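You operate a simulated robot arm through the tools that you are given. There is no shell and no other tool. Be economical: measure what you need, move in short steps, check, and stop when the job is done.

The job below is to be done with a simulated robot arm. You get a single attempt, and the scene is never put back.

## Task
Slide the brown hinge to the left stop and the 40 kg roller to the right; lock both.
Fine: both stand loose in the silver rail; each is locked with its red knob once it meets its stop.

The check looks at the end state, three seconds after you hand in, the way a careful person would. Anything else that was tipped, shoved, dropped, spilled or broken makes it a failure.

## Robot
A 7-joint arm with a two-finger parallel gripper, fixed in place. Base frame: the origin is at the foot of the arm, x ahead of it, y to its left, z up. Units: mm, rad, N and s.
With the tool pointing down near the work surface it reaches from about 420 to 900 mm from the base axis. Its first joint turns from -2.007 to 2.007 rad. Payload 3.91 kg.
Tool frame: the origin (TCP) lies between the finger pads and is the grasp point; the fingertips stand 30 mm ahead of it; z points along the fingers, y is the line along which they close. Largest opening 110 mm; finger width 20, thickness 10; the body of the gripper, 48 by 112 mm, starts 55 mm behind the TCP.
Orientation is told as [roll, pitch, yaw] about the base's x, y, z axes, in that order, counted from this pose: with the fingers straight down and closing along the base's y, the tool's x points along the base's -x, its y along +y and its z along -z.

## Interface
- The arm moves only by the tool jog_arm. Its argument "commands" is a list of rows, each an object of numbers (a shift or turn left out is 0, a gripper value left out holds the last): "dx", "dy", "dz": the shift along the tool's x, y, z in units of 25 mm (1.0 is 25 mm); "ax", "ay", "az": the turn, a rotation vector about the tool's x, y, z in units of 5 degrees (1.0 is 5 degrees); "fingers": the finger opening in mm, from 0 to 110. In form: [{"dx": .., "dy": .., "dz": .., "ax": .., "ay": .., "az": .., "fingers": ..}, ...]. A call has 1 to 12 rows; each row shifts and turns the commanded pose from where the row before left it, along the tool's axes as they then stand. A call with a number of a shift or a turn outside -1 to 1 is refused whole. Rows are played at 5 a second. More than 50 mm and 0.15 rad between two rows, or a gripper value outside its range, and nothing of the call is played. A pose out of reach is approached as far as the arm can. The call stops where the force on the tool passes 40 N (or 10 N more than at its start, if that is more) or the arm is blocked; 0.2 s more then pass. Each finger travels about 153 mm/s and halts on what it meets, pressing with about 37 N; the grip force reading is that of the motor and also rises with nothing between the fingers. The clock runs only during rows and for 0.2 s after the last one: add rows that do not move to give the fingers time. It gives the time, the measured TCP pose, the force on the tool (base axes), the opening and the grip force at its end, in the units of the frame above (readings bear some noise).
- Cameras (640 x 400 px; columns grow to the right, rows downward): "scene" is fixed at [219.5, -650.4, 1361.5]; the picture's right is [0.88, -0.48, 0.00], its down [-0.17, -0.30, -0.94] and it looks along [0.45, 0.82, -0.35] (base axes); focal length 338 px, centre (320, 200). "wrist" rides on the gripper at [72, 17, -103] in the tool frame; the picture's right is [-0.23, 0.97, 0.00], its down [-0.76, -0.18, -0.62] and it looks along [-0.61, -0.14, 0.78] (tool axes); focal length 222 px, centre (320, 200). There is no depth. A picture from a camera that has moved, and an enlarged one, comes with that camera's place and axes in the base frame and with its lens.
- camera(camera): a new picture of that camera. The clock stands still meanwhile.
- slide_trunk(by): slides the trunk up (or, below 0, down) by that many mm; the arm rides with it, the base frame stays. It gives what a move gives, with no picture.
- zoom(camera, box): a new picture of the part [left, top, right, bottom] of that camera's present view, enlarged. The clock stands still meanwhile.
- hand_in(): hands the job in; it is judged then, once.

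Work in short steps. Places have to be worked out from the pictures, the camera data and where the tool is seen: move nearer, look again, correct. Check each grasp and each placing, and mend what went wrong. You have 120 turns and 76 pictures in all, those below and enlarged ones among them. Open the gripper and draw the arm clear of the work before you hand the job in, unless the task says otherwise; then end with one line.

The tools are called after "Emit:" as name(argument=value, ...) on one line, values as JSON. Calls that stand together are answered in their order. jog_arm: Moves the arm, as the interface text tells. Its arguments: {"type":"object","properties":{"commands":{"type":"array"}},"required":["commands"]} The other tools are called the same way: slide_trunk (by) slides the trunk up or down; camera (camera) takes a picture; zoom (camera, box) takes an enlarged picture of a part of a camera's view; hand_in () hands the job in.

At the start:

```text
clock: 0.0
eef_pos: [536.6, 120.5, 1156.5]
orientation: [0.001, 0.002, 0.001]
contact_force: [0.6, 0.8, 0.0]
gripper_width: 110.2
gripper_force: 0.0
trunk travel left (down, up): [-775.0, 215.0]
```

scene: 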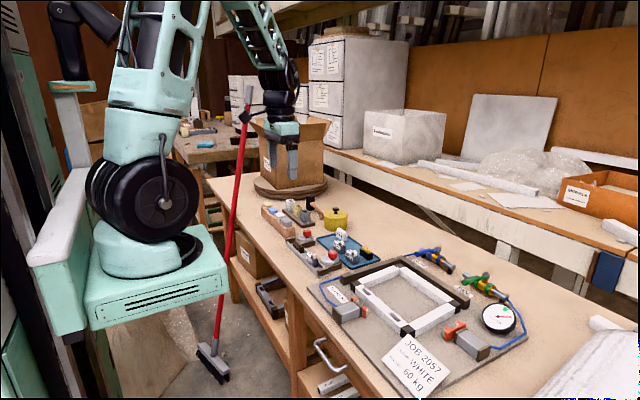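
wrist: 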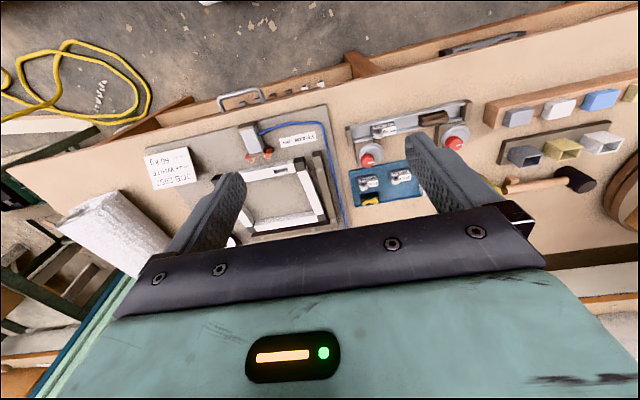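

The pictures show a rail with red knobs near the near edge of the table. I zoom in on both views to see the parts.

Emit:
zoom(camera="wrist", box=[330, 80, 490, 220])

Emit:
zoom(camera="scene", box=[250, 190, 390, 290])

Emit:
zoom(camera="scene", box=[300, 240, 540, 400])

```text
2.86 times, centred on (410, 150) of wrist
camera zoom: at [464.6, 136.9, 1259.6], right [0.23, 0.97, 0.0], down [0.76, -0.18, 0.62], along [0.61, -0.14, -0.78], focal length 635 px, centre (63, 343)
```

zoom: 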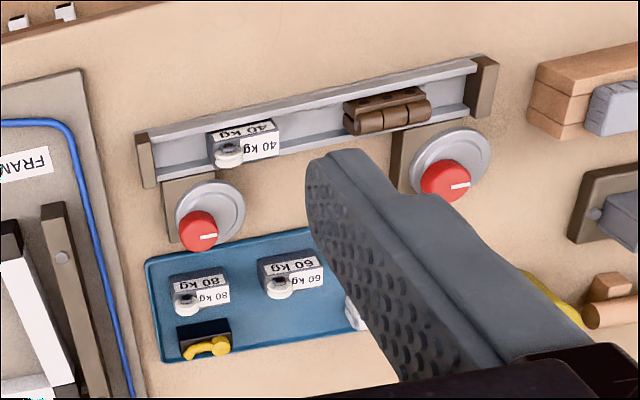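

```text
4.00 times, centred on (320, 240) of scene
camera zoom: at [219.5, -650.4, 1361.5], right [0.88, -0.48, 0.0], down [-0.17, -0.3, -0.94], along [0.45, 0.82, -0.35], focal length 1351 px, centre (320, 40)
```

zoom: 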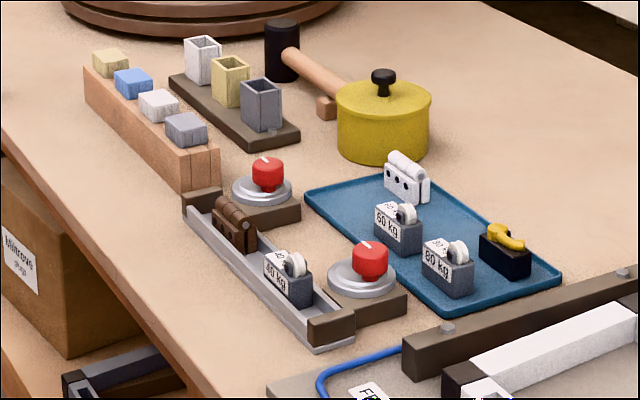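

```text
2.50 times, centred on (420, 320) of scene
camera zoom: at [219.5, -650.4, 1361.5], right [0.88, -0.48, 0.0], down [-0.17, -0.3, -0.94], along [0.45, 0.82, -0.35], focal length 845 px, centre (70, -100)
```

zoom: 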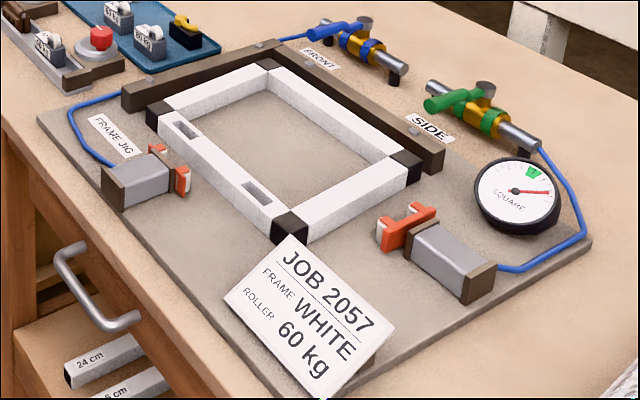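

The rail runs along y at x≈670, from about y=156 (right stop) to 400 (left stop). The roller is at y≈229, the hinge at y≈331, and the knobs at about (733, 187) and (732, 374). I move closer to look at it.

Emit:
jog_arm(commands=[{"dx": -0.1, "dy": 0.85, "dz": 1}, {"dx": -0.1, "dy": 0.85, "dz": 1}, {"dx": -0.1, "dy": 0.85, "dz": 1}, {"dx": -0.1, "dy": 0.85, "dz": 1}, {"dx": -0.1, "dy": 0.85, "dz": 1}, {"dx": -0.1, "dy": 0.85, "dz": 1}, {"dx": -0.1, "dy": 0.85, "dz": 1}, {"dx": -0.1, "dy": 0.85, "dz": 0.8}, {}])

Emit:
camera(camera="wrist")

```text
clock: 2.0
eef_pos: [557.4, 291.3, 960.5]
orientation: [0.001, 0.0, 0.001]
contact_force: [-0.3, -1.1, 0.1]
gripper_width: 109.9
gripper_force: 0.0
trunk travel left (down, up): [-775.0, 215.0]
```

```text
70 pictures are left
camera wrist: at [485.0, 306.6, 1064.1], right [0.23, 0.97, 0.0], down [0.76, -0.18, 0.62], along [0.61, -0.14, -0.78], focal length 222 px, centre (320, 200)
```

wrist: 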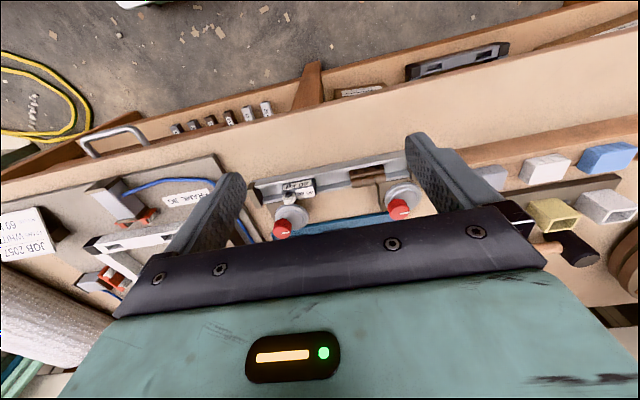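

I zoom in on the rail for a closer view.

Emit:
zoom(camera="wrist", box=[240, 140, 440, 260])

```text
3.20 times, centred on (340, 200) of wrist
camera zoom: at [485.0, 306.6, 1064.1], right [0.23, 0.97, 0.0], down [0.76, -0.18, 0.62], along [0.61, -0.14, -0.78], focal length 711 px, centre (256, 200)
```

zoom: 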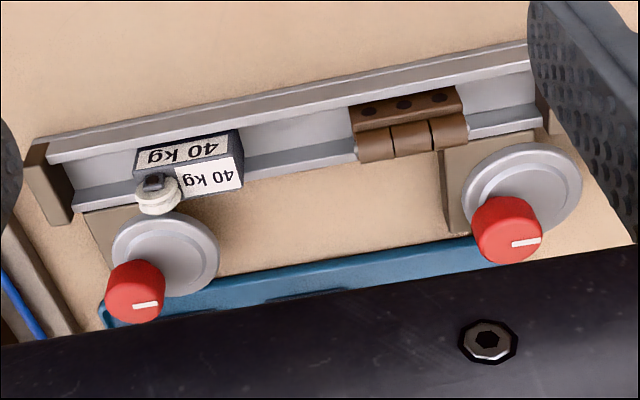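

The gap between roller and hinge spans about y=255 to 310. I close the fingers and move to above its centre, at (672, 283).

Emit:
jog_arm(commands=[{"dx": -0.9, "dz": 0.7, "dy": -0.06, "fingers": 0}, {"dx": -0.9, "dz": 0.7, "dy": -0.06}, {"dx": -0.9, "dz": 0.7, "dy": -0.06}, {"dx": -0.9, "dz": 0.7, "dy": -0.06}, {"dx": -0.98, "dz": 0.7, "dy": -0.06}, {}, {}])

Emit:
camera(camera="scene")

Emit:
camera(camera="wrist")

Emit:
zoom(camera="scene", box=[270, 180, 370, 280])

```text
clock: 3.6
eef_pos: [673.1, 282.2, 875.6]
orientation: [0.0, 0.0, 0.001]
contact_force: [0.9, -0.3, 0.8]
gripper_width: 0.0
gripper_force: 36.5
trunk travel left (down, up): [-775.0, 215.0]
```

```text
68 pictures are left
```

scene: 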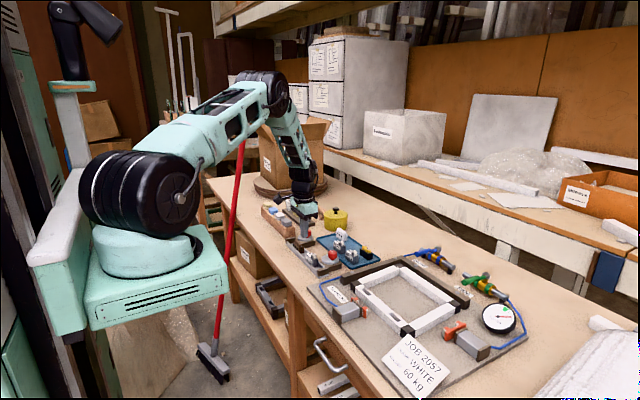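

```text
67 pictures are left
camera wrist: at [600.6, 298.2, 978.1], right [0.23, 0.97, 0.0], down [0.76, -0.18, 0.62], along [0.61, -0.14, -0.78], focal length 222 px, centre (320, 200)
```

wrist: 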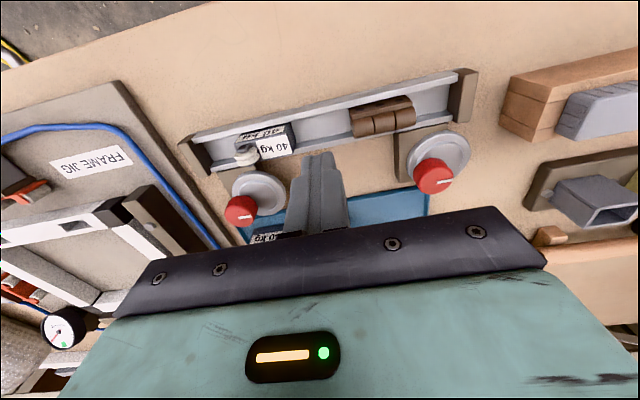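

```text
4.00 times, centred on (320, 230) of scene
camera zoom: at [219.5, -650.4, 1361.5], right [0.88, -0.48, 0.0], down [-0.17, -0.3, -0.94], along [0.45, 0.82, -0.35], focal length 1351 px, centre (320, 80)
```

zoom: 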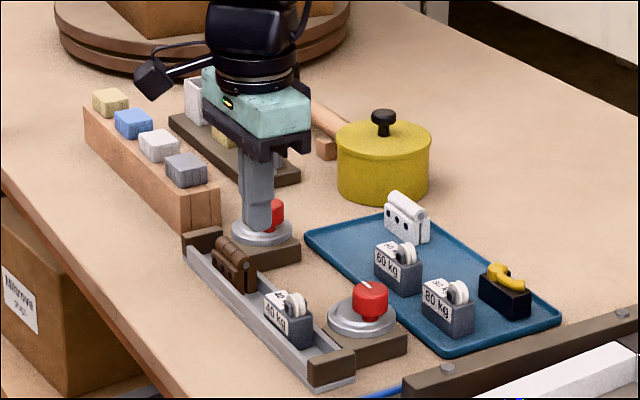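

The gap is confirmed at y 258–310, x≈674. I lower the closed fingers into it so the tips are at about z=780.

Emit:
jog_arm(commands=[{"dz": 0.8, "dy": 0.05}, {"dz": 0.8}, {"dz": 0.6}, {"dz": 0.4}, {}])

Emit:
zoom(camera="scene", box=[280, 190, 360, 270])

Emit:
zoom(camera="wrist", box=[160, 60, 500, 260])

```text
clock: 4.8
eef_pos: [670.3, 283.3, 810.2]
orientation: [0.0, 0.001, 0.0]
contact_force: [-1.5, -1.5, 2.6]
gripper_width: 0.0
gripper_force: 36.5
trunk travel left (down, up): [-775.0, 215.0]
```

```text
5.00 times, centred on (320, 230) of scene
camera zoom: at [219.5, -650.4, 1361.5], right [0.88, -0.48, 0.0], down [-0.17, -0.3, -0.94], along [0.45, 0.82, -0.35], focal length 1689 px, centre (320, 50)
```

zoom: 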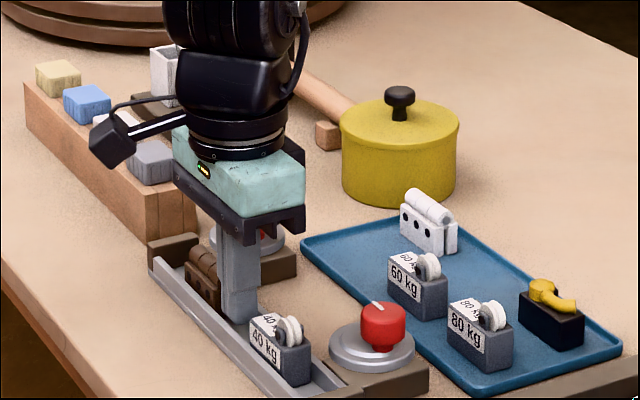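

```text
1.88 times, centred on (330, 160) of wrist
camera zoom: at [598.9, 299.7, 913.0], right [0.23, 0.97, 0.0], down [0.76, -0.18, 0.62], along [0.61, -0.14, -0.78], focal length 418 px, centre (301, 275)
```

zoom: 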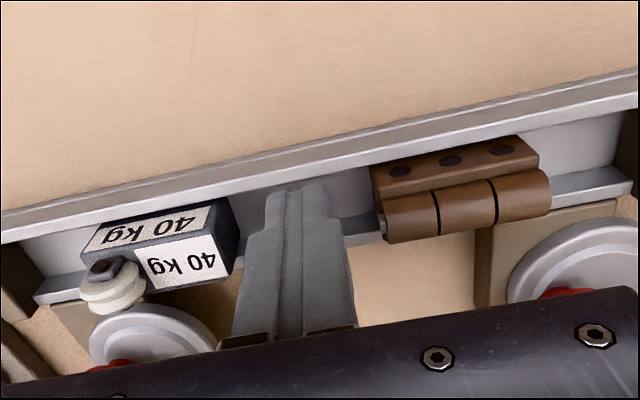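

Fingers sit cleanly between the parts inside the rail. I push the roller toward -y, which is the right stop.

Emit:
jog_arm(commands=[{"dy": -0.3}, {"dy": -0.3}, {"dy": -0.3}, {"dy": -0.3}, {"dy": -0.3}, {"dy": -0.3}, {}])

Emit:
zoom(camera="wrist", box=[160, 60, 500, 260])

```text
clock: 6.4
eef_pos: [670.3, 239.1, 809.8]
orientation: [0.001, 0.0, 0.0]
contact_force: [-2.8, 4.2, 4.5]
gripper_width: 0.0
gripper_force: 36.8
trunk travel left (down, up): [-775.0, 215.0]
```

```text
1.88 times, centred on (330, 160) of wrist
camera zoom: at [597.8, 255.0, 913.1], right [0.23, 0.97, 0.0], down [0.76, -0.18, 0.62], along [0.61, -0.14, -0.78], focal length 418 px, centre (301, 275)
```

zoom: 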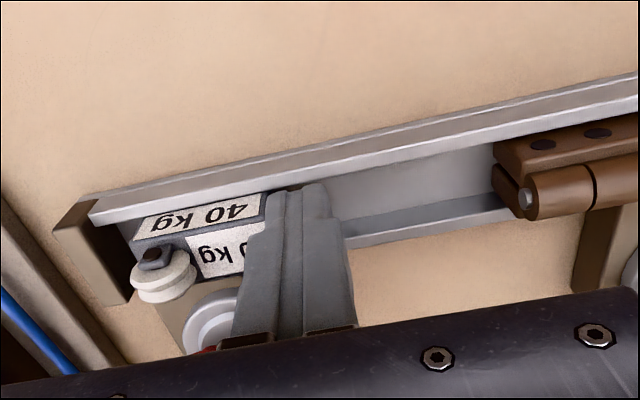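

The roller slides smoothly and a small gap to the stop remains. I continue in smaller steps until contact.

Emit:
jog_arm(commands=[{"dy": -0.15}, {"dy": -0.15}, {"dy": -0.1}, {"dy": -0.1}, {"dy": -0.1}, {"dy": -0.1}, {"dy": -0.1}, {"dy": -0.1}])

Emit:
zoom(camera="wrist", box=[160, 60, 500, 260])

```text
clock: 8.2
eef_pos: [670.7, 219.2, 810.7]
orientation: [0.003, -0.002, 0.002]
contact_force: [-0.4, 30.2, 16.6]
gripper_width: 0.1
gripper_force: 36.8
trunk travel left (down, up): [-775.0, 215.0]
```

```text
1.88 times, centred on (330, 160) of wrist
camera zoom: at [598.7, 235.9, 913.0], right [0.23, 0.97, 0.0], down [0.76, -0.18, 0.62], along [0.61, -0.14, -0.78], focal length 418 px, centre (301, 275)
```

zoom: 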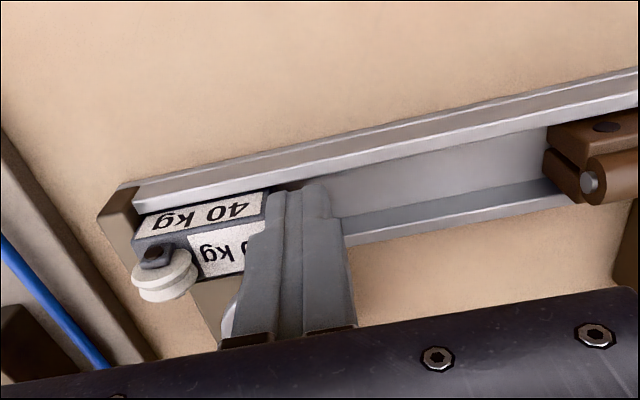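

Force rose to 30 N and the roller touches the right stop. Now I move back to +y toward the hinge and start pushing it.

Emit:
jog_arm(commands=[{"dy": 0.4}, {"dy": 0.6}, {"dy": 0.6}, {"dy": 0.6}, {"dy": 0.6}, {"dy": 0.3}, {"dy": 0.3}, {"dy": 0.3}, {"dy": 0.3}, {}])

Emit:
zoom(camera="wrist", box=[160, 60, 500, 260])

```text
clock: 8.7
eef_pos: [672.4, 221.1, 810.0]
orientation: [-0.018, 0.008, -0.001]
contact_force: [-9.8, -8.0, 25.6]
gripper_width: 0.0
gripper_force: 37.4
trunk travel left (down, up): [-775.0, 215.0]
stopped in row 2: the force on the tool passed its limit (the readings are from after the stop); the commanded pose is now the measured one
```

```text
1.88 times, centred on (330, 160) of wrist
camera zoom: at [600.2, 239.1, 913.2], right [0.23, 0.97, -0.02], down [0.77, -0.17, 0.62], along [0.6, -0.16, -0.78], focal length 418 px, centre (301, 275)
```

zoom: 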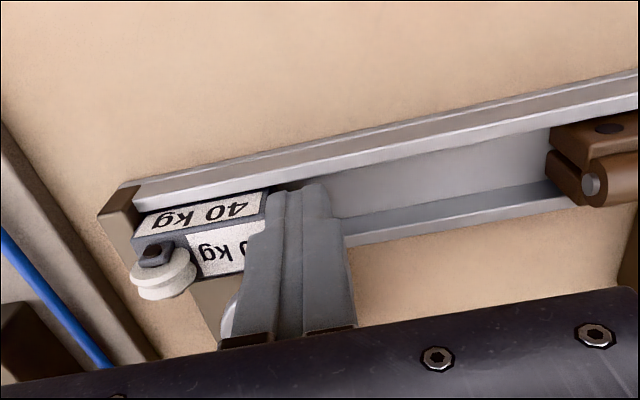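

The move was stopped with an upward force of about 25 N, so the tips may be jamming. I lift slightly and look again.

Emit:
jog_arm(commands=[{"dz": -0.1}, {"dz": -0.1, "dy": 0.05}, {}])

Emit:
zoom(camera="scene", box=[280, 190, 360, 270])

```text
clock: 9.5
eef_pos: [672.9, 223.7, 812.4]
orientation: [-0.014, 0.007, 0.0]
contact_force: [0.4, -0.1, 0.0]
gripper_width: 0.0
gripper_force: 36.7
trunk travel left (down, up): [-775.0, 215.0]
```

```text
5.00 times, centred on (320, 230) of scene
camera zoom: at [219.5, -650.4, 1361.5], right [0.88, -0.48, 0.0], down [-0.17, -0.3, -0.94], along [0.45, 0.82, -0.35], focal length 1689 px, centre (320, 50)
```

zoom: 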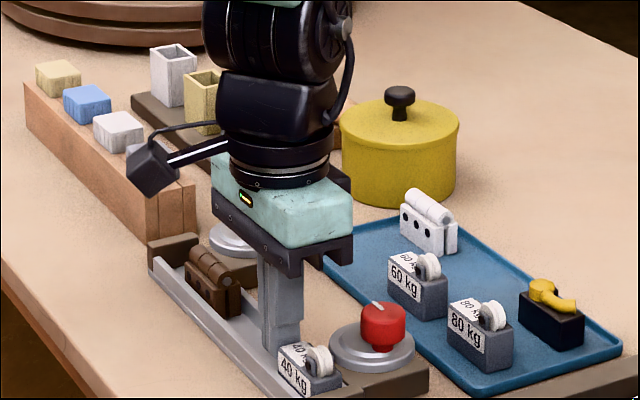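

Free again with forces at zero. I lift 3 mm more, correct the slight tilt, and move toward the hinge.

Emit:
jog_arm(commands=[{"dz": -0.12, "ax": -0.16, "ay": -0.08}, {"dy": 0.5}, {"dy": 0.6}, {"dy": 0.6}, {"dy": 0.6}, {"dy": 0.3}, {"dy": 0.2}, {"dy": 0.2}, {"dy": 0.2}, {"dy": 0.2}, {}])

Emit:
zoom(camera="wrist", box=[160, 60, 500, 260])

```text
clock: 11.9
eef_pos: [673.0, 309.2, 816.3]
orientation: [-0.003, 0.0, 0.0]
contact_force: [-0.3, -0.2, -0.2]
gripper_width: 0.1
gripper_force: 37.0
trunk travel left (down, up): [-775.0, 215.0]
```

```text
1.88 times, centred on (330, 160) of wrist
camera zoom: at [600.4, 325.2, 919.0], right [0.23, 0.97, 0.0], down [0.76, -0.18, 0.62], along [0.61, -0.14, -0.78], focal length 418 px, centre (301, 275)
```

zoom: 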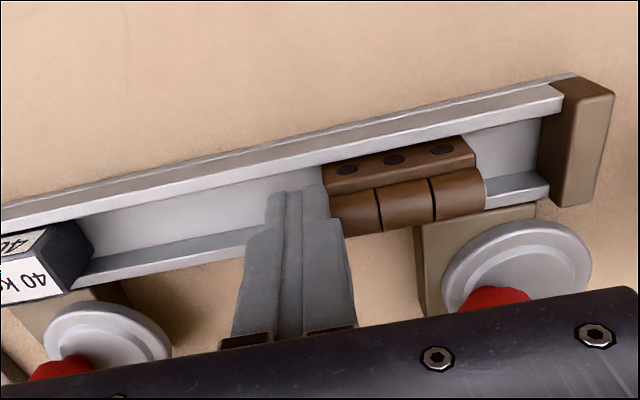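

Fingers are just at the hinge. I push it gently toward the left stop.

Emit:
jog_arm(commands=[{"dy": 0.2}, {"dy": 0.2}, {"dy": 0.2}, {"dy": 0.2}, {"dy": 0.15}, {"dy": 0.15}, {}])

Emit:
zoom(camera="wrist", box=[160, 60, 500, 260])

```text
clock: 13.5
eef_pos: [672.5, 337.1, 816.3]
orientation: [-0.003, 0.0, 0.0]
contact_force: [-0.4, -0.1, -0.9]
gripper_width: 0.1
gripper_force: 36.7
trunk travel left (down, up): [-775.0, 215.0]
```

```text
1.88 times, centred on (330, 160) of wrist
camera zoom: at [600.4, 353.0, 919.2], right [0.23, 0.97, 0.0], down [0.76, -0.18, 0.62], along [0.61, -0.14, -0.78], focal length 418 px, centre (301, 275)
```

zoom: 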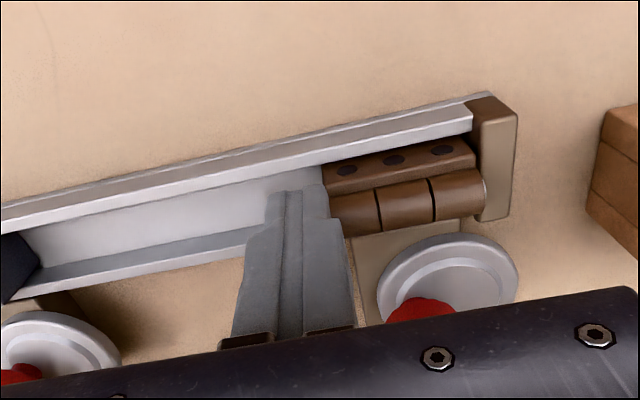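

Almost at the stop; I nudge on until the force rises.

Emit:
jog_arm(commands=[{"dy": 0.08}, {"dy": 0.08}, {"dy": 0.08}, {"dy": 0.08}, {}])

Emit:
zoom(camera="wrist", box=[160, 60, 500, 260])

```text
clock: 14.7
eef_pos: [673.0, 339.2, 814.7]
orientation: [-0.008, 0.004, 0.0]
contact_force: [-3.7, -34.7, 7.0]
gripper_width: 0.0
gripper_force: 37.2
trunk travel left (down, up): [-775.0, 215.0]
```

```text
1.88 times, centred on (330, 160) of wrist
camera zoom: at [601.5, 357.0, 918.1], right [0.23, 0.97, -0.01], down [0.76, -0.17, 0.62], along [0.61, -0.15, -0.78], focal length 418 px, centre (301, 275)
```

zoom: 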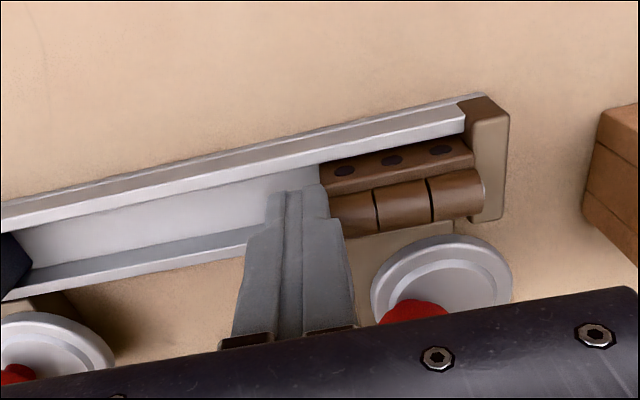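

34 N against the stop, so the hinge is seated. I back off slightly, lift clear and inspect.

Emit:
jog_arm(commands=[{"dy": -0.2}, {"dy": -0.2, "dz": -0.1}, {"dy": -0.4, "dz": -0.5}, {"dz": -1}, {"dz": -1}, {"dz": -1, "dx": 0.8, "dy": -0.5}, {"dz": -0.8, "dx": 1, "dy": -0.8}, {}])

Emit:
zoom(camera="wrist", box=[160, 60, 500, 260])

Emit:
zoom(camera="scene", box=[280, 200, 360, 280])

```text
clock: 16.5
eef_pos: [629.3, 290.8, 927.6]
orientation: [-0.002, 0.001, 0.0]
contact_force: [0.1, -0.4, 0.3]
gripper_width: 0.0
gripper_force: 37.2
trunk travel left (down, up): [-775.0, 215.0]
```

```text
1.88 times, centred on (330, 160) of wrist
camera zoom: at [556.5, 306.9, 1030.6], right [0.23, 0.97, 0.0], down [0.76, -0.18, 0.62], along [0.61, -0.14, -0.78], focal length 418 px, centre (301, 275)
```

zoom: 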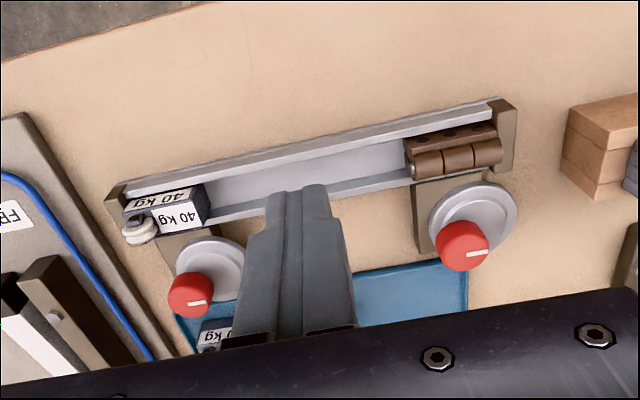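

```text
5.00 times, centred on (320, 240) of scene
camera zoom: at [219.5, -650.4, 1361.5], right [0.88, -0.48, 0.0], down [-0.17, -0.3, -0.94], along [0.45, 0.82, -0.35], focal length 1689 px, centre (320, 0)
```

zoom: 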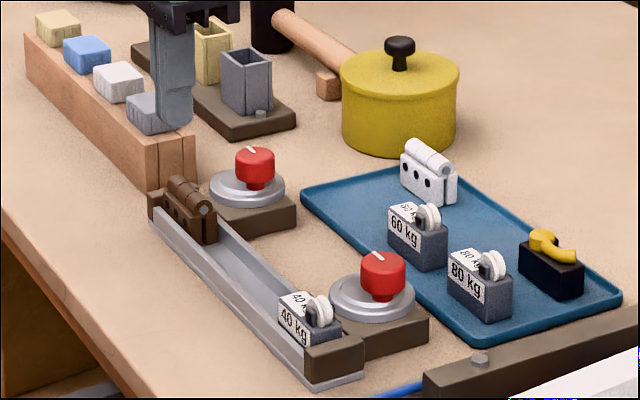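

Both parts are at their stops. By triangulation the left knob's top is near (739, 376, 810) and the right's near (736, 185). I move above the left knob with the fingers opening to look at it closely.

Emit:
jog_arm(commands=[{"dx": -0.7, "dy": 0.6, "fingers": 70}, {"dx": -0.7, "dy": 0.6}, {"dx": -0.7, "dy": 0.6}, {"dx": -0.7, "dy": 0.6}, {"dx": -0.7, "dy": 0.6}, {"dx": -0.4, "dy": 0.4, "dz": 0.4}, {"dz": 0.6}, {}])

Emit:
zoom(camera="wrist", box=[200, 60, 440, 210])

Emit:
zoom(camera="scene", box=[290, 195, 350, 255])

```text
clock: 18.3
eef_pos: [725.8, 375.7, 901.2]
orientation: [-0.002, -0.001, -0.003]
contact_force: [0.3, 1.1, 0.2]
gripper_width: 70.3
gripper_force: 0.0
trunk travel left (down, up): [-775.0, 215.0]
```

```text
2.67 times, centred on (320, 135) of wrist
camera zoom: at [653.0, 392.8, 1004.9], right [0.23, 0.97, 0.0], down [0.76, -0.18, 0.62], along [0.61, -0.14, -0.78], focal length 592 px, centre (320, 373)
```

zoom: 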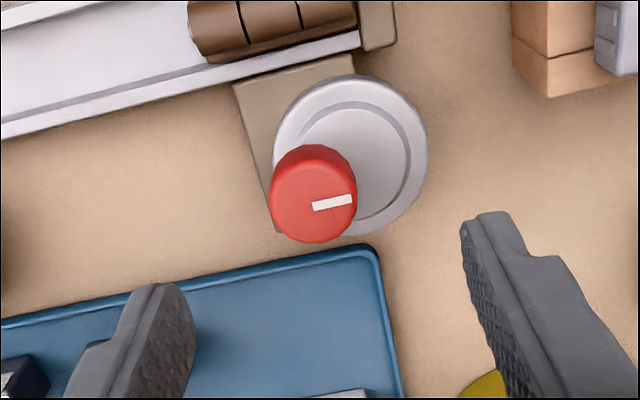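

```text
6.67 times, centred on (320, 225) of scene
camera zoom: at [219.5, -650.4, 1361.5], right [0.88, -0.48, 0.0], down [-0.17, -0.3, -0.94], along [0.45, 0.82, -0.35], focal length 2252 px, centre (320, 33)
```

zoom: 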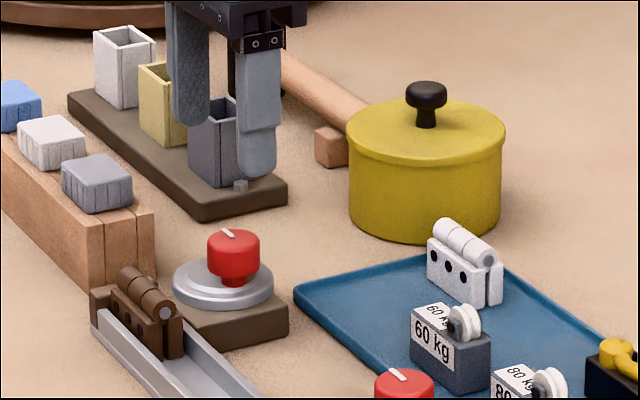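

The knob sits about 14 mm off-centre on the silver disc, so the disc is an eccentric cam on the knob's axis at about (727, 373). Its lobe and pointer aim along +y, so turning it toward the rail (-x, counter-clockwise from above) should clamp the part. I descend over the knob.

Emit:
jog_arm(commands=[{"dx": -0.05, "dy": -0.11, "dz": 0.8}, {"dz": 0.8}, {"dz": 0.8}, {"dz": 0.5}, {"dz": 0.25}, {}])

Emit:
zoom(camera="wrist", box=[200, 60, 440, 210])

Emit:
zoom(camera="scene", box=[290, 195, 350, 255])

```text
clock: 19.7
eef_pos: [722.6, 368.1, 822.5]
orientation: [-0.004, 0.0, 0.0]
contact_force: [-0.5, 0.2, -0.6]
gripper_width: 70.0
gripper_force: 0.0
out of reach, approached as far as the arm can: row 4
trunk travel left (down, up): [-775.0, 215.0]
```

```text
2.67 times, centred on (320, 135) of wrist
camera zoom: at [650.6, 386.0, 925.7], right [0.23, 0.97, 0.0], down [0.76, -0.18, 0.62], along [0.61, -0.14, -0.78], focal length 592 px, centre (320, 373)
```

zoom: 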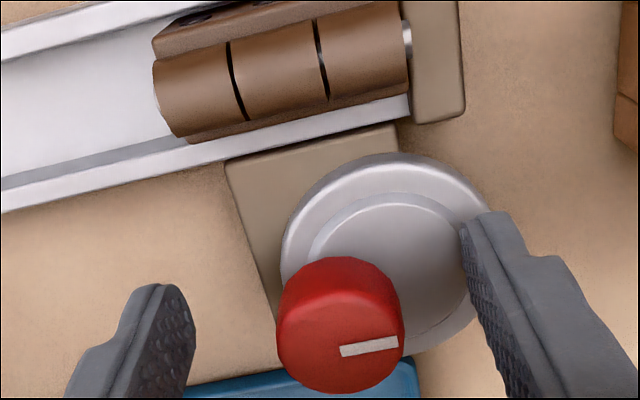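

```text
6.67 times, centred on (320, 225) of scene
camera zoom: at [219.5, -650.4, 1361.5], right [0.88, -0.48, 0.0], down [-0.17, -0.3, -0.94], along [0.45, 0.82, -0.35], focal length 2252 px, centre (320, 33)
```

zoom: 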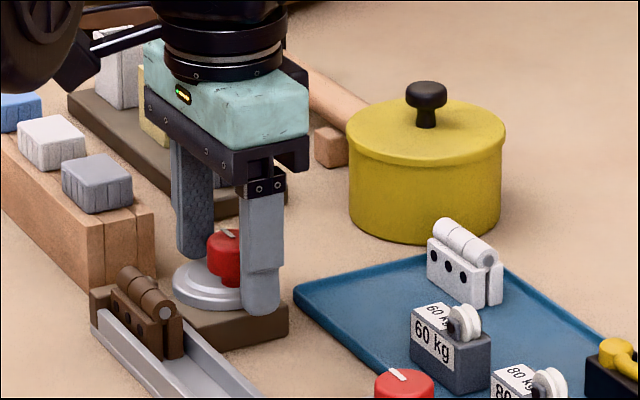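

The arm ran out of reach and drifted to (722.6, 368.1). The knob axis is confirmed at (728, 373). I raise the tool and then lower the trunk to gain reach.

Emit:
jog_arm(commands=[{"dz": -0.8}, {"dz": -0.8}, {"dz": -1}, {"dz": -1}, {"dz": -1}, {"dz": -1}, {}])

Emit:
slide_trunk(by=-100)

Emit:
camera(camera="scene")

```text
clock: 21.3
eef_pos: [734.0, 383.6, 960.2]
orientation: [-0.003, 0.001, 0.001]
contact_force: [-0.8, -0.6, 0.3]
gripper_width: 69.9
gripper_force: 0.2
out of reach, approached as far as the arm can: row 2, 3, 4
trunk travel left (down, up): [-775.0, 215.0]
```

```text
clock: 22.6
eef_pos: [735.5, 383.1, 861.2]
orientation: [-0.004, 0.002, 0.0]
contact_force: [0.2, 0.1, 0.5]
gripper_width: 69.9
gripper_force: 0.0
trunk travel left (down, up): [-675.0, 315.0]
```

```text
50 pictures are left
```

scene: 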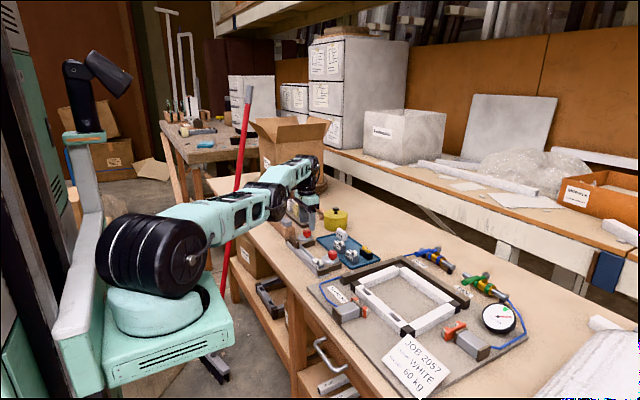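

Arm is clear of everything. I centre over the knob at (728, 373) first.

Emit:
jog_arm(commands=[{"dx": 0.3, "dy": -0.4}, {}])

```text
clock: 23.2
eef_pos: [733.8, 382.8, 860.8]
orientation: [-0.004, 0.001, -0.001]
contact_force: [-0.4, 0.5, 0.2]
gripper_width: 69.8
gripper_force: 0.0
out of reach, approached as far as the arm can: row 1
trunk travel left (down, up): [-675.0, 315.0]
```

The position hardly changed. I test a few small moves to see which direction is constrained.

Emit:
jog_arm(commands=[{"dx": 0.3}, {"dx": 0.3}, {}, {}])

Emit:
jog_arm(commands=[{"dy": -0.3}, {"dy": -0.3}, {}, {}])

```text
clock: 24.2
eef_pos: [726.6, 389.6, 860.5]
orientation: [-0.007, 0.004, 0.0]
contact_force: [-0.1, -0.5, -0.8]
gripper_width: 69.9
gripper_force: 0.1
out of reach, approached as far as the arm can: row 1, 2
trunk travel left (down, up): [-675.0, 315.0]
```

```text
clock: 25.2
eef_pos: [735.1, 381.3, 860.0]
orientation: [-0.006, 0.003, 0.0]
contact_force: [0.2, -0.9, -0.7]
gripper_width: 70.2
gripper_force: 0.1
out of reach, approached as far as the arm can: row 1, 2
trunk travel left (down, up): [-675.0, 315.0]
```

The tool is stuck near a radius of about 827 mm and can't move inward, which suggests a near-straight elbow. I look at the arm's posture.

Emit:
zoom(camera="scene", box=[60, 100, 380, 300])

```text
2.00 times, centred on (220, 200) of scene
camera zoom: at [219.5, -650.4, 1361.5], right [0.88, -0.48, 0.0], down [-0.17, -0.3, -0.94], along [0.45, 0.82, -0.35], focal length 676 px, centre (520, 200)
```

zoom: 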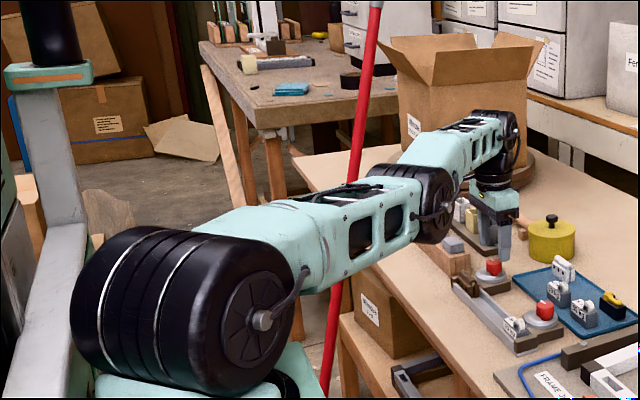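

The arm is fully straight at about 827 mm. The knob at r≈818 is just within reach, so I should approach it from the inside with the elbow bent. I try to retract radially inward with a bit of lift.

Emit:
jog_arm(commands=[{"dx": 0.9, "dy": -0.45, "dz": -0.3}, {"dx": 0.9, "dy": -0.45, "dz": -0.3}, {"dx": 0.9, "dy": -0.45, "dz": -0.3}, {"dx": 0.9, "dy": -0.45}, {}, {}])

```text
clock: 26.6
eef_pos: [711.2, 409.2, 880.7]
orientation: [-0.004, 0.002, -0.001]
contact_force: [0.0, -0.4, 0.3]
gripper_width: 70.1
gripper_force: 0.1
out of reach, approached as far as the arm can: row 1, 2, 3, 4
trunk travel left (down, up): [-675.0, 315.0]
```

The radius dropped a little, to 820. I try again with larger inward steps from this pose.

Emit:
jog_arm(commands=[{"dx": 1, "dy": -1}, {"dx": 1, "dy": -1}, {"dx": 1, "dy": -1, "dz": -0.5}, {"dx": 1, "dy": -1, "dz": -0.5}, {}, {}])

```text
clock: 28.0
eef_pos: [709.6, 408.8, 899.3]
orientation: [-0.005, 0.001, -0.001]
contact_force: [-0.4, -0.4, -0.5]
gripper_width: 70.1
gripper_force: 0.0
out of reach, approached as far as the arm can: row 1, 2, 3, 4
trunk travel left (down, up): [-675.0, 315.0]
```

I try raising the tool a good amount to see whether the posture unlocks.

Emit:
jog_arm(commands=[{"dz": -1, "dx": 0.3}, {"dz": -1, "dx": 0.3}, {"dz": -1, "dx": 0.3}, {"dz": -1, "dx": 0.3}, {"dz": -1, "dx": 0.3}, {"dz": -1, "dx": 0.3}, {}, {}])

```text
clock: 29.8
eef_pos: [672.3, 418.7, 1048.4]
orientation: [-0.006, 0.003, -0.001]
contact_force: [0.2, -0.2, 0.0]
gripper_width: 69.9
gripper_force: 0.0
out of reach, approached as far as the arm can: row 1, 3
trunk travel left (down, up): [-675.0, 315.0]
```

Rows 4–6 were within reach, so the posture has unlocked. I retract inward now to bend the elbow further.

Emit:
jog_arm(commands=[{"dx": 0.8, "dy": -0.5}, {"dx": 0.8, "dy": -0.5}, {"dx": 0.8, "dy": -0.5}, {"dx": 0.8, "dy": -0.5}, {"dx": 0.4, "dy": -0.5}, {}, {}])

Emit:
camera(camera="scene")

```text
clock: 31.4
eef_pos: [652.9, 431.2, 1065.2]
orientation: [-0.006, 0.003, -0.001]
contact_force: [0.1, 0.0, -0.6]
gripper_width: 69.9
gripper_force: 0.0
out of reach, approached as far as the arm can: row 1, 2, 3, 4, 5
trunk travel left (down, up): [-675.0, 315.0]
```

```text
48 pictures are left
```

scene: 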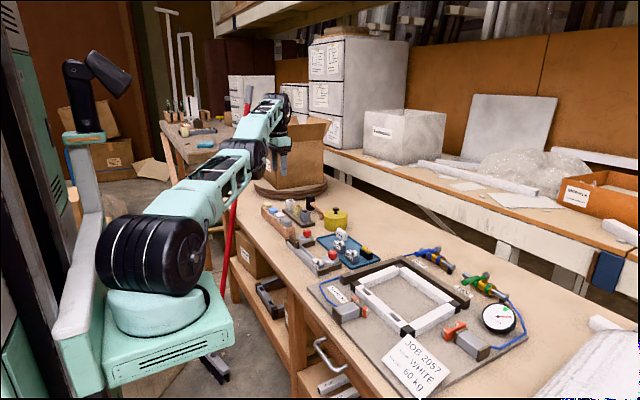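

Still straight. Moving down from above shoulder level should bend the elbow the natural way, so I try a down-and-inward move here, well above everything.

Emit:
jog_arm(commands=[{"dz": 1, "dx": 0.3, "dy": -0.2}, {"dz": 1, "dx": 0.3, "dy": -0.2}, {"dz": 1, "dx": 0.5, "dy": -0.3}, {"dz": 0.6, "dx": 0.8, "dy": -0.4}, {"dx": 1, "dy": -0.5}, {}, {}])

```text
clock: 33.0
eef_pos: [632.6, 462.3, 990.8]
orientation: [-0.005, 0.002, -0.001]
contact_force: [0.5, -0.4, -0.1]
gripper_width: 70.1
gripper_force: 0.1
out of reach, approached as far as the arm can: row 1, 2, 3, 4, 5
trunk travel left (down, up): [-675.0, 315.0]
```

The distance is shrinking (about 811 now). I continue inward and to the right.

Emit:
jog_arm(commands=[{"dy": -1}, {"dy": -1}, {"dy": -1}, {"dy": -1}, {"dy": -1}, {}, {}])

Emit:
zoom(camera="scene", box=[60, 50, 380, 350])

```text
clock: 34.6
eef_pos: [693.2, 411.4, 1003.5]
orientation: [-0.006, 0.003, 0.001]
contact_force: [0.5, 0.3, 0.5]
gripper_width: 69.8
gripper_force: 0.0
out of reach, approached as far as the arm can: row 1, 2, 3, 4, 5
trunk travel left (down, up): [-675.0, 315.0]
```

```text
1.33 times, centred on (220, 200) of scene
camera zoom: at [219.5, -650.4, 1361.5], right [0.88, -0.48, 0.0], down [-0.17, -0.3, -0.94], along [0.45, 0.82, -0.35], focal length 450 px, centre (453, 200)
```

zoom: 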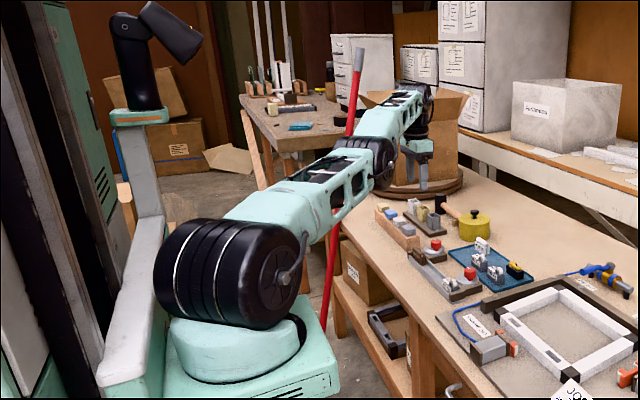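

The elbow seems to have crossed slightly past straight onto its limit. I raise the trunk for headroom. Then I sweep down with an outward bias, so the elbow crosses back to its normal side.

Emit:
slide_trunk(by=150)

Emit:
jog_arm(commands=[{"dz": 1, "dx": -0.5, "dy": 0.2}, {"dz": 1, "dx": -0.5, "dy": 0.2}, {"dz": 1, "dx": -0.5, "dy": 0.2}, {"dz": 1, "dx": -0.5}, {"dz": 1, "dx": -0.3}, {"dz": 1, "dx": -0.3}, {}])

Emit:
zoom(camera="scene", box=[60, 0, 380, 300])

```text
clock: 36.4
eef_pos: [693.1, 411.6, 1154.1]
orientation: [-0.004, 0.004, 0.0]
contact_force: [0.0, 0.0, -0.3]
gripper_width: 69.9
gripper_force: 0.0
trunk travel left (down, up): [-825.0, 165.0]
```

```text
clock: 38.0
eef_pos: [727.0, 390.0, 1002.2]
orientation: [-0.005, 0.002, 0.0]
contact_force: [0.8, -0.4, 0.2]
gripper_width: 70.1
gripper_force: 0.0
out of reach, approached as far as the arm can: row 1, 2, 3, 4, 6
trunk travel left (down, up): [-825.0, 165.0]
```

```text
1.33 times, centred on (220, 150) of scene
camera zoom: at [219.5, -650.4, 1361.5], right [0.88, -0.48, 0.0], down [-0.17, -0.3, -0.94], along [0.45, 0.82, -0.35], focal length 450 px, centre (453, 267)
```

zoom: 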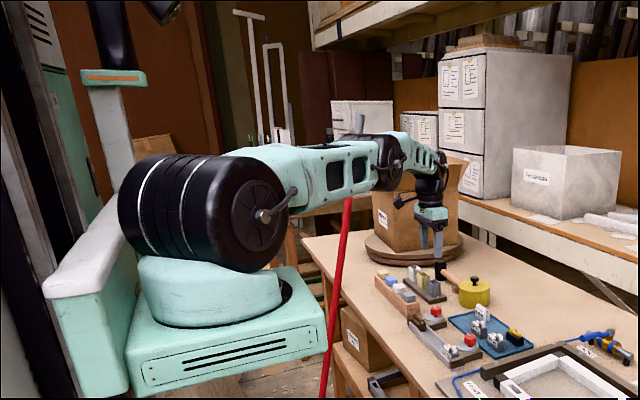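

The forearm now slopes down from the elbow, as wanted. I continue down a little, then inward.

Emit:
jog_arm(commands=[{"dz": 1}, {"dz": 1}, {"dz": 0.5, "dx": 0.5, "dy": -0.3}, {"dx": 0.8, "dy": -0.4}, {"dx": 0.8, "dy": -0.4}, {"dx": 0.8, "dy": -0.4}, {}])

```text
clock: 39.6
eef_pos: [710.5, 395.8, 934.6]
orientation: [-0.006, 0.003, -0.003]
contact_force: [0.6, 0.2, 0.8]
gripper_width: 70.0
gripper_force: 0.1
out of reach, approached as far as the arm can: row 2, 3, 4, 5, 6
trunk travel left (down, up): [-825.0, 165.0]
```

Still limited. I raise the trunk further and sweep farther down, so the arm ends well below shoulder level.

Emit:
slide_trunk(by=160)

Emit:
jog_arm(commands=[{"dz": 1, "dx": 0.1}, {"dz": 1, "dx": 0.1}, {"dz": 1, "dx": 0.1}, {"dz": 1, "dx": 0.2}, {"dz": 1, "dx": 0.2}, {"dz": 1, "dx": 0.3}, {"dz": 0.5, "dx": 0.3}, {}])

```text
clock: 41.4
eef_pos: [709.4, 396.3, 1094.2]
orientation: [-0.007, 0.003, -0.001]
contact_force: [-0.9, 0.5, -0.2]
gripper_width: 70.1
gripper_force: 0.1
trunk travel left (down, up): [-985.0, 5.0]
```

```text
clock: 43.2
eef_pos: [664.3, 382.1, 938.1]
orientation: [-0.007, 0.005, -0.001]
contact_force: [-0.3, 0.9, 0.0]
gripper_width: 69.9
gripper_force: 0.1
out of reach, approached as far as the arm can: row 2, 3, 4, 5, 6
trunk travel left (down, up): [-985.0, 5.0]
```

Now r≈766 at z≈938. I try moving inward again.

Emit:
jog_arm(commands=[{"dx": 0.8, "dy": -0.4}, {"dx": 0.8, "dy": -0.4}, {"dx": 0.8, "dy": -0.4}, {"dx": 0.8, "dy": -0.4}, {}])

Emit:
zoom(camera="scene", box=[60, 0, 380, 300])

```text
clock: 44.4
eef_pos: [584.9, 340.6, 938.9]
orientation: [-0.006, 0.003, -0.003]
contact_force: [-0.3, 0.0, -0.9]
gripper_width: 70.0
gripper_force: 0.0
trunk travel left (down, up): [-985.0, 5.0]
```

```text
1.33 times, centred on (220, 150) of scene
camera zoom: at [219.5, -650.4, 1361.5], right [0.88, -0.48, 0.0], down [-0.17, -0.3, -0.94], along [0.45, 0.82, -0.35], focal length 450 px, centre (453, 267)
```

zoom: 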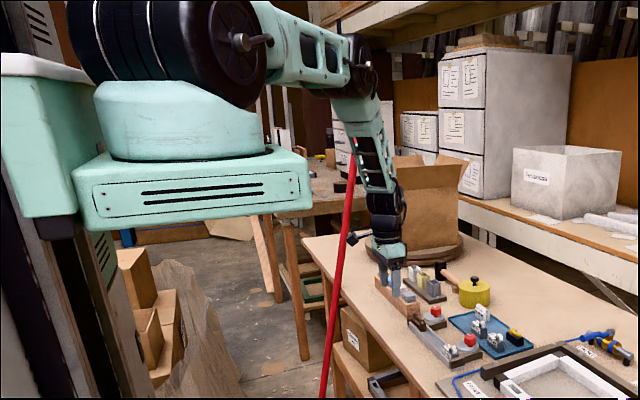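

Elbow is bent the right way and motion is free again. The best trunk height for the knob's reach is about 140 mm below the start, so I raise the arm and lower the trunk alternately.

Emit:
jog_arm(commands=[{"dz": -1}, {"dz": -1}, {"dz": -1}, {"dz": -1}, {"dz": -1}, {"dz": -1}, {"dz": -1}, {}])

Emit:
slide_trunk(by=-175)

Emit:
jog_arm(commands=[{"dz": -1}, {"dz": -1}, {"dz": -1}, {"dz": -1}, {"dz": -1}, {"dz": -1}, {"dz": -1}, {}])

Emit:
slide_trunk(by=-175)

```text
clock: 46.2
eef_pos: [585.9, 342.7, 1113.5]
orientation: [-0.007, 0.005, 0.0]
contact_force: [0.2, -0.6, -0.1]
gripper_width: 69.9
gripper_force: 0.1
trunk travel left (down, up): [-985.0, 5.0]
```

```text
clock: 48.2
eef_pos: [584.4, 342.5, 940.5]
orientation: [-0.008, 0.004, 0.0]
contact_force: [-0.5, 0.6, -1.7]
gripper_width: 70.0
gripper_force: 0.0
trunk travel left (down, up): [-810.0, 180.0]
```

```text
clock: 50.0
eef_pos: [586.1, 344.3, 1115.1]
orientation: [-0.006, 0.004, -0.002]
contact_force: [0.8, -0.6, -0.6]
gripper_width: 70.1
gripper_force: 0.0
trunk travel left (down, up): [-810.0, 180.0]
```

```text
clock: 51.9
eef_pos: [584.4, 344.9, 938.9]
orientation: [-0.008, 0.004, 0.001]
contact_force: [-0.1, 0.2, -0.4]
gripper_width: 70.1
gripper_force: 0.1
trunk travel left (down, up): [-635.0, 355.0]
```

Now I go out toward the knob at (728, 373) while keeping above it, and correct the small tilt.

Emit:
jog_arm(commands=[{"ax": -0.09, "ay": -0.05}, {"dx": -0.9, "dy": 0.18, "dz": 0.3}, {"dx": -0.9, "dy": 0.18, "dz": 0.3}, {"dx": -0.9, "dy": 0.18, "dz": 0.3}, {"dx": -0.9, "dy": 0.18, "dz": 0.3}, {"dx": -0.9, "dy": 0.18, "dz": 0.3}, {"dx": -0.7, "dy": 0.15, "dz": 0.3}, {"dx": -0.54, "dy": 0.07, "dz": 0.3}, {}])

```text
clock: 53.9
eef_pos: [727.9, 372.6, 885.3]
orientation: [0.001, -0.001, -0.003]
contact_force: [0.1, 0.0, -0.4]
gripper_width: 69.9
gripper_force: 0.1
trunk travel left (down, up): [-635.0, 355.0]
```

Reached exactly, without any limit. I descend to the knob.

Emit:
jog_arm(commands=[{"dz": 0.6}, {"dz": 0.6}, {"dz": 0.6}, {"dz": 0.5}, {"dz": 0.22}, {}])

Emit:
zoom(camera="wrist", box=[200, 60, 440, 210])

```text
clock: 55.3
eef_pos: [727.7, 372.6, 824.1]
orientation: [0.002, 0.0, -0.001]
contact_force: [0.4, 0.4, 1.1]
gripper_width: 69.9
gripper_force: 0.1
trunk travel left (down, up): [-635.0, 355.0]
```

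```text
2.67 times, centred on (320, 135) of wrist
camera zoom: at [656.3, 388.5, 926.6], right [0.23, 0.97, 0.0], down [0.76, -0.18, 0.62], along [0.61, -0.14, -0.78], focal length 592 px, centre (320, 373)
```

zoom: 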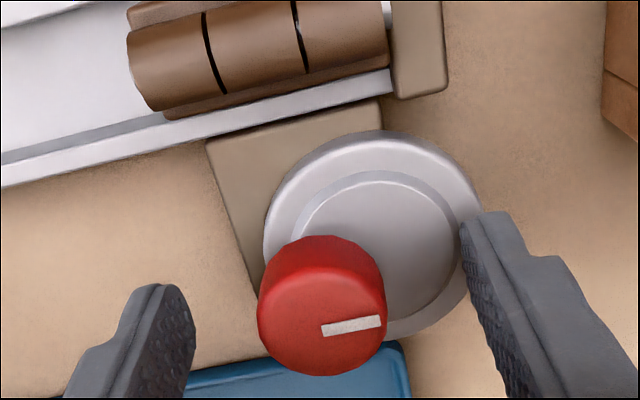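

The knob is centred between the fingers. I close on it.

Emit:
jog_arm(commands=[{"fingers": 45}, {"fingers": 0}, {}, {}, {}])

Emit:
zoom(camera="scene", box=[290, 195, 350, 255])

```text
clock: 56.5
eef_pos: [728.5, 372.6, 823.5]
orientation: [0.0, 0.0, 0.0]
contact_force: [1.5, 5.3, -1.9]
gripper_width: 29.6
gripper_force: 44.8
trunk travel left (down, up): [-635.0, 355.0]
```

```text
6.67 times, centred on (320, 225) of scene
camera zoom: at [219.5, -650.4, 1361.5], right [0.88, -0.48, 0.0], down [-0.17, -0.3, -0.94], along [0.45, 0.82, -0.35], focal length 2252 px, centre (320, 33)
```

zoom: 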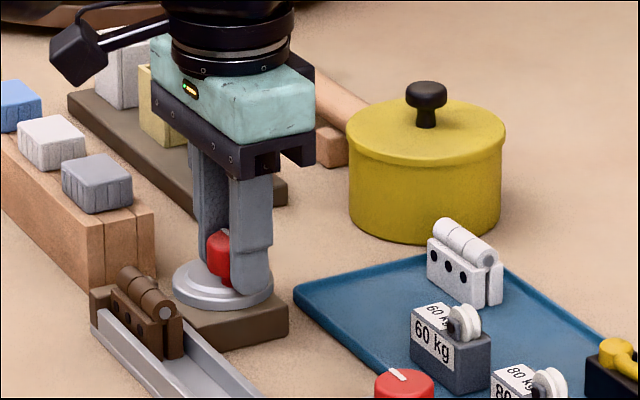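

Gripped at 29.6 mm width. I turn it 20° counter-clockwise (seen from above) as a test.

Emit:
jog_arm(commands=[{"az": -0.5}, {"az": -0.5}, {"az": -0.5}, {"az": -0.5}, {"az": -0.5}, {"az": -0.5}, {"az": -0.5}, {"az": -0.5}, {}])

Emit:
zoom(camera="wrist", box=[200, 60, 440, 210])

```text
clock: 58.5
eef_pos: [728.3, 372.2, 823.1]
orientation: [0.0, 0.0, 0.351]
contact_force: [13.3, 4.1, -0.9]
gripper_width: 29.6
gripper_force: 44.8
trunk travel left (down, up): [-635.0, 355.0]
```

```text
2.67 times, centred on (320, 135) of wrist
camera zoom: at [654.6, 363.0, 926.6], right [-0.12, 0.99, 0.0], down [0.78, 0.09, 0.62], along [0.62, 0.08, -0.78], focal length 592 px, centre (320, 373)
```

zoom: 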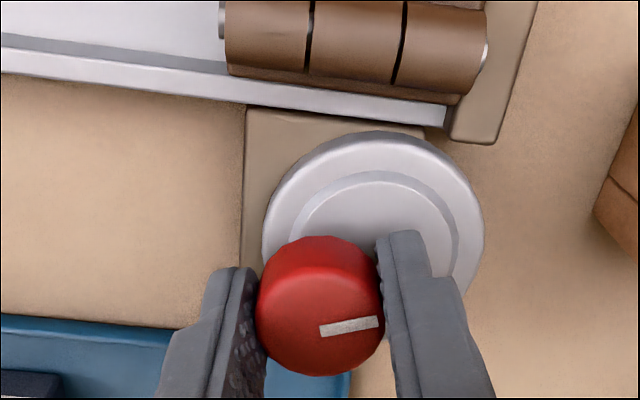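

The disc turns with the knob, confirming the cam, and it is swinging toward the rail. I continue turning.

Emit:
jog_arm(commands=[{"az": -0.6, "dx": -0.03}, {"az": -0.6}, {"az": -0.6}, {"az": -0.6}, {"az": -0.6}, {"az": -0.6}, {"az": -0.6}, {"az": -0.6}, {}])

Emit:
zoom(camera="wrist", box=[200, 60, 440, 210])

```text
clock: 60.5
eef_pos: [729.7, 373.1, 823.9]
orientation: [0.0, 0.001, 0.768]
contact_force: [7.7, -3.9, -1.7]
gripper_width: 29.5
gripper_force: 44.9
trunk travel left (down, up): [-635.0, 355.0]
```

```text
2.67 times, centred on (320, 135) of wrist
camera zoom: at [664.8, 333.6, 926.7], right [-0.51, 0.86, 0.0], down [0.67, 0.4, 0.62], along [0.54, 0.32, -0.78], focal length 592 px, centre (320, 373)
```

zoom: 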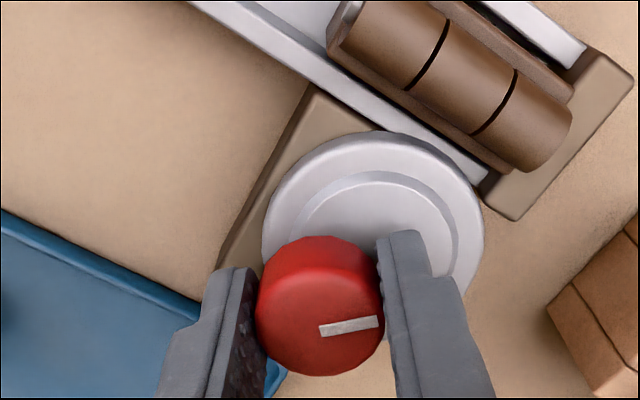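

At 44°, the cam is nearing the rail. I keep turning.

Emit:
jog_arm(commands=[{"az": -0.6}, {"az": -0.6}, {"az": -0.6}, {"az": -0.6}, {"az": -0.6}, {"az": -0.6}, {}])

Emit:
zoom(camera="wrist", box=[200, 60, 440, 210])

```text
clock: 62.1
eef_pos: [728.6, 373.1, 822.2]
orientation: [0.001, 0.0, 1.082]
contact_force: [3.2, -11.9, -3.2]
gripper_width: 29.5
gripper_force: 44.9
trunk travel left (down, up): [-635.0, 355.0]
```

```text
2.67 times, centred on (320, 135) of wrist
camera zoom: at [680.0, 315.8, 926.8], right [-0.75, 0.66, 0.0], down [0.52, 0.59, 0.62], along [0.41, 0.47, -0.78], focal length 592 px, centre (320, 373)
```

zoom: 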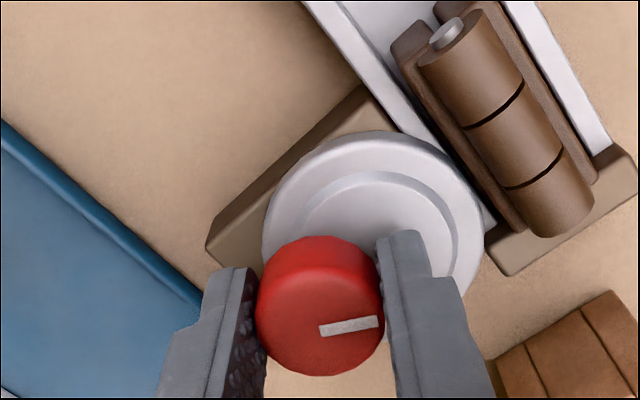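

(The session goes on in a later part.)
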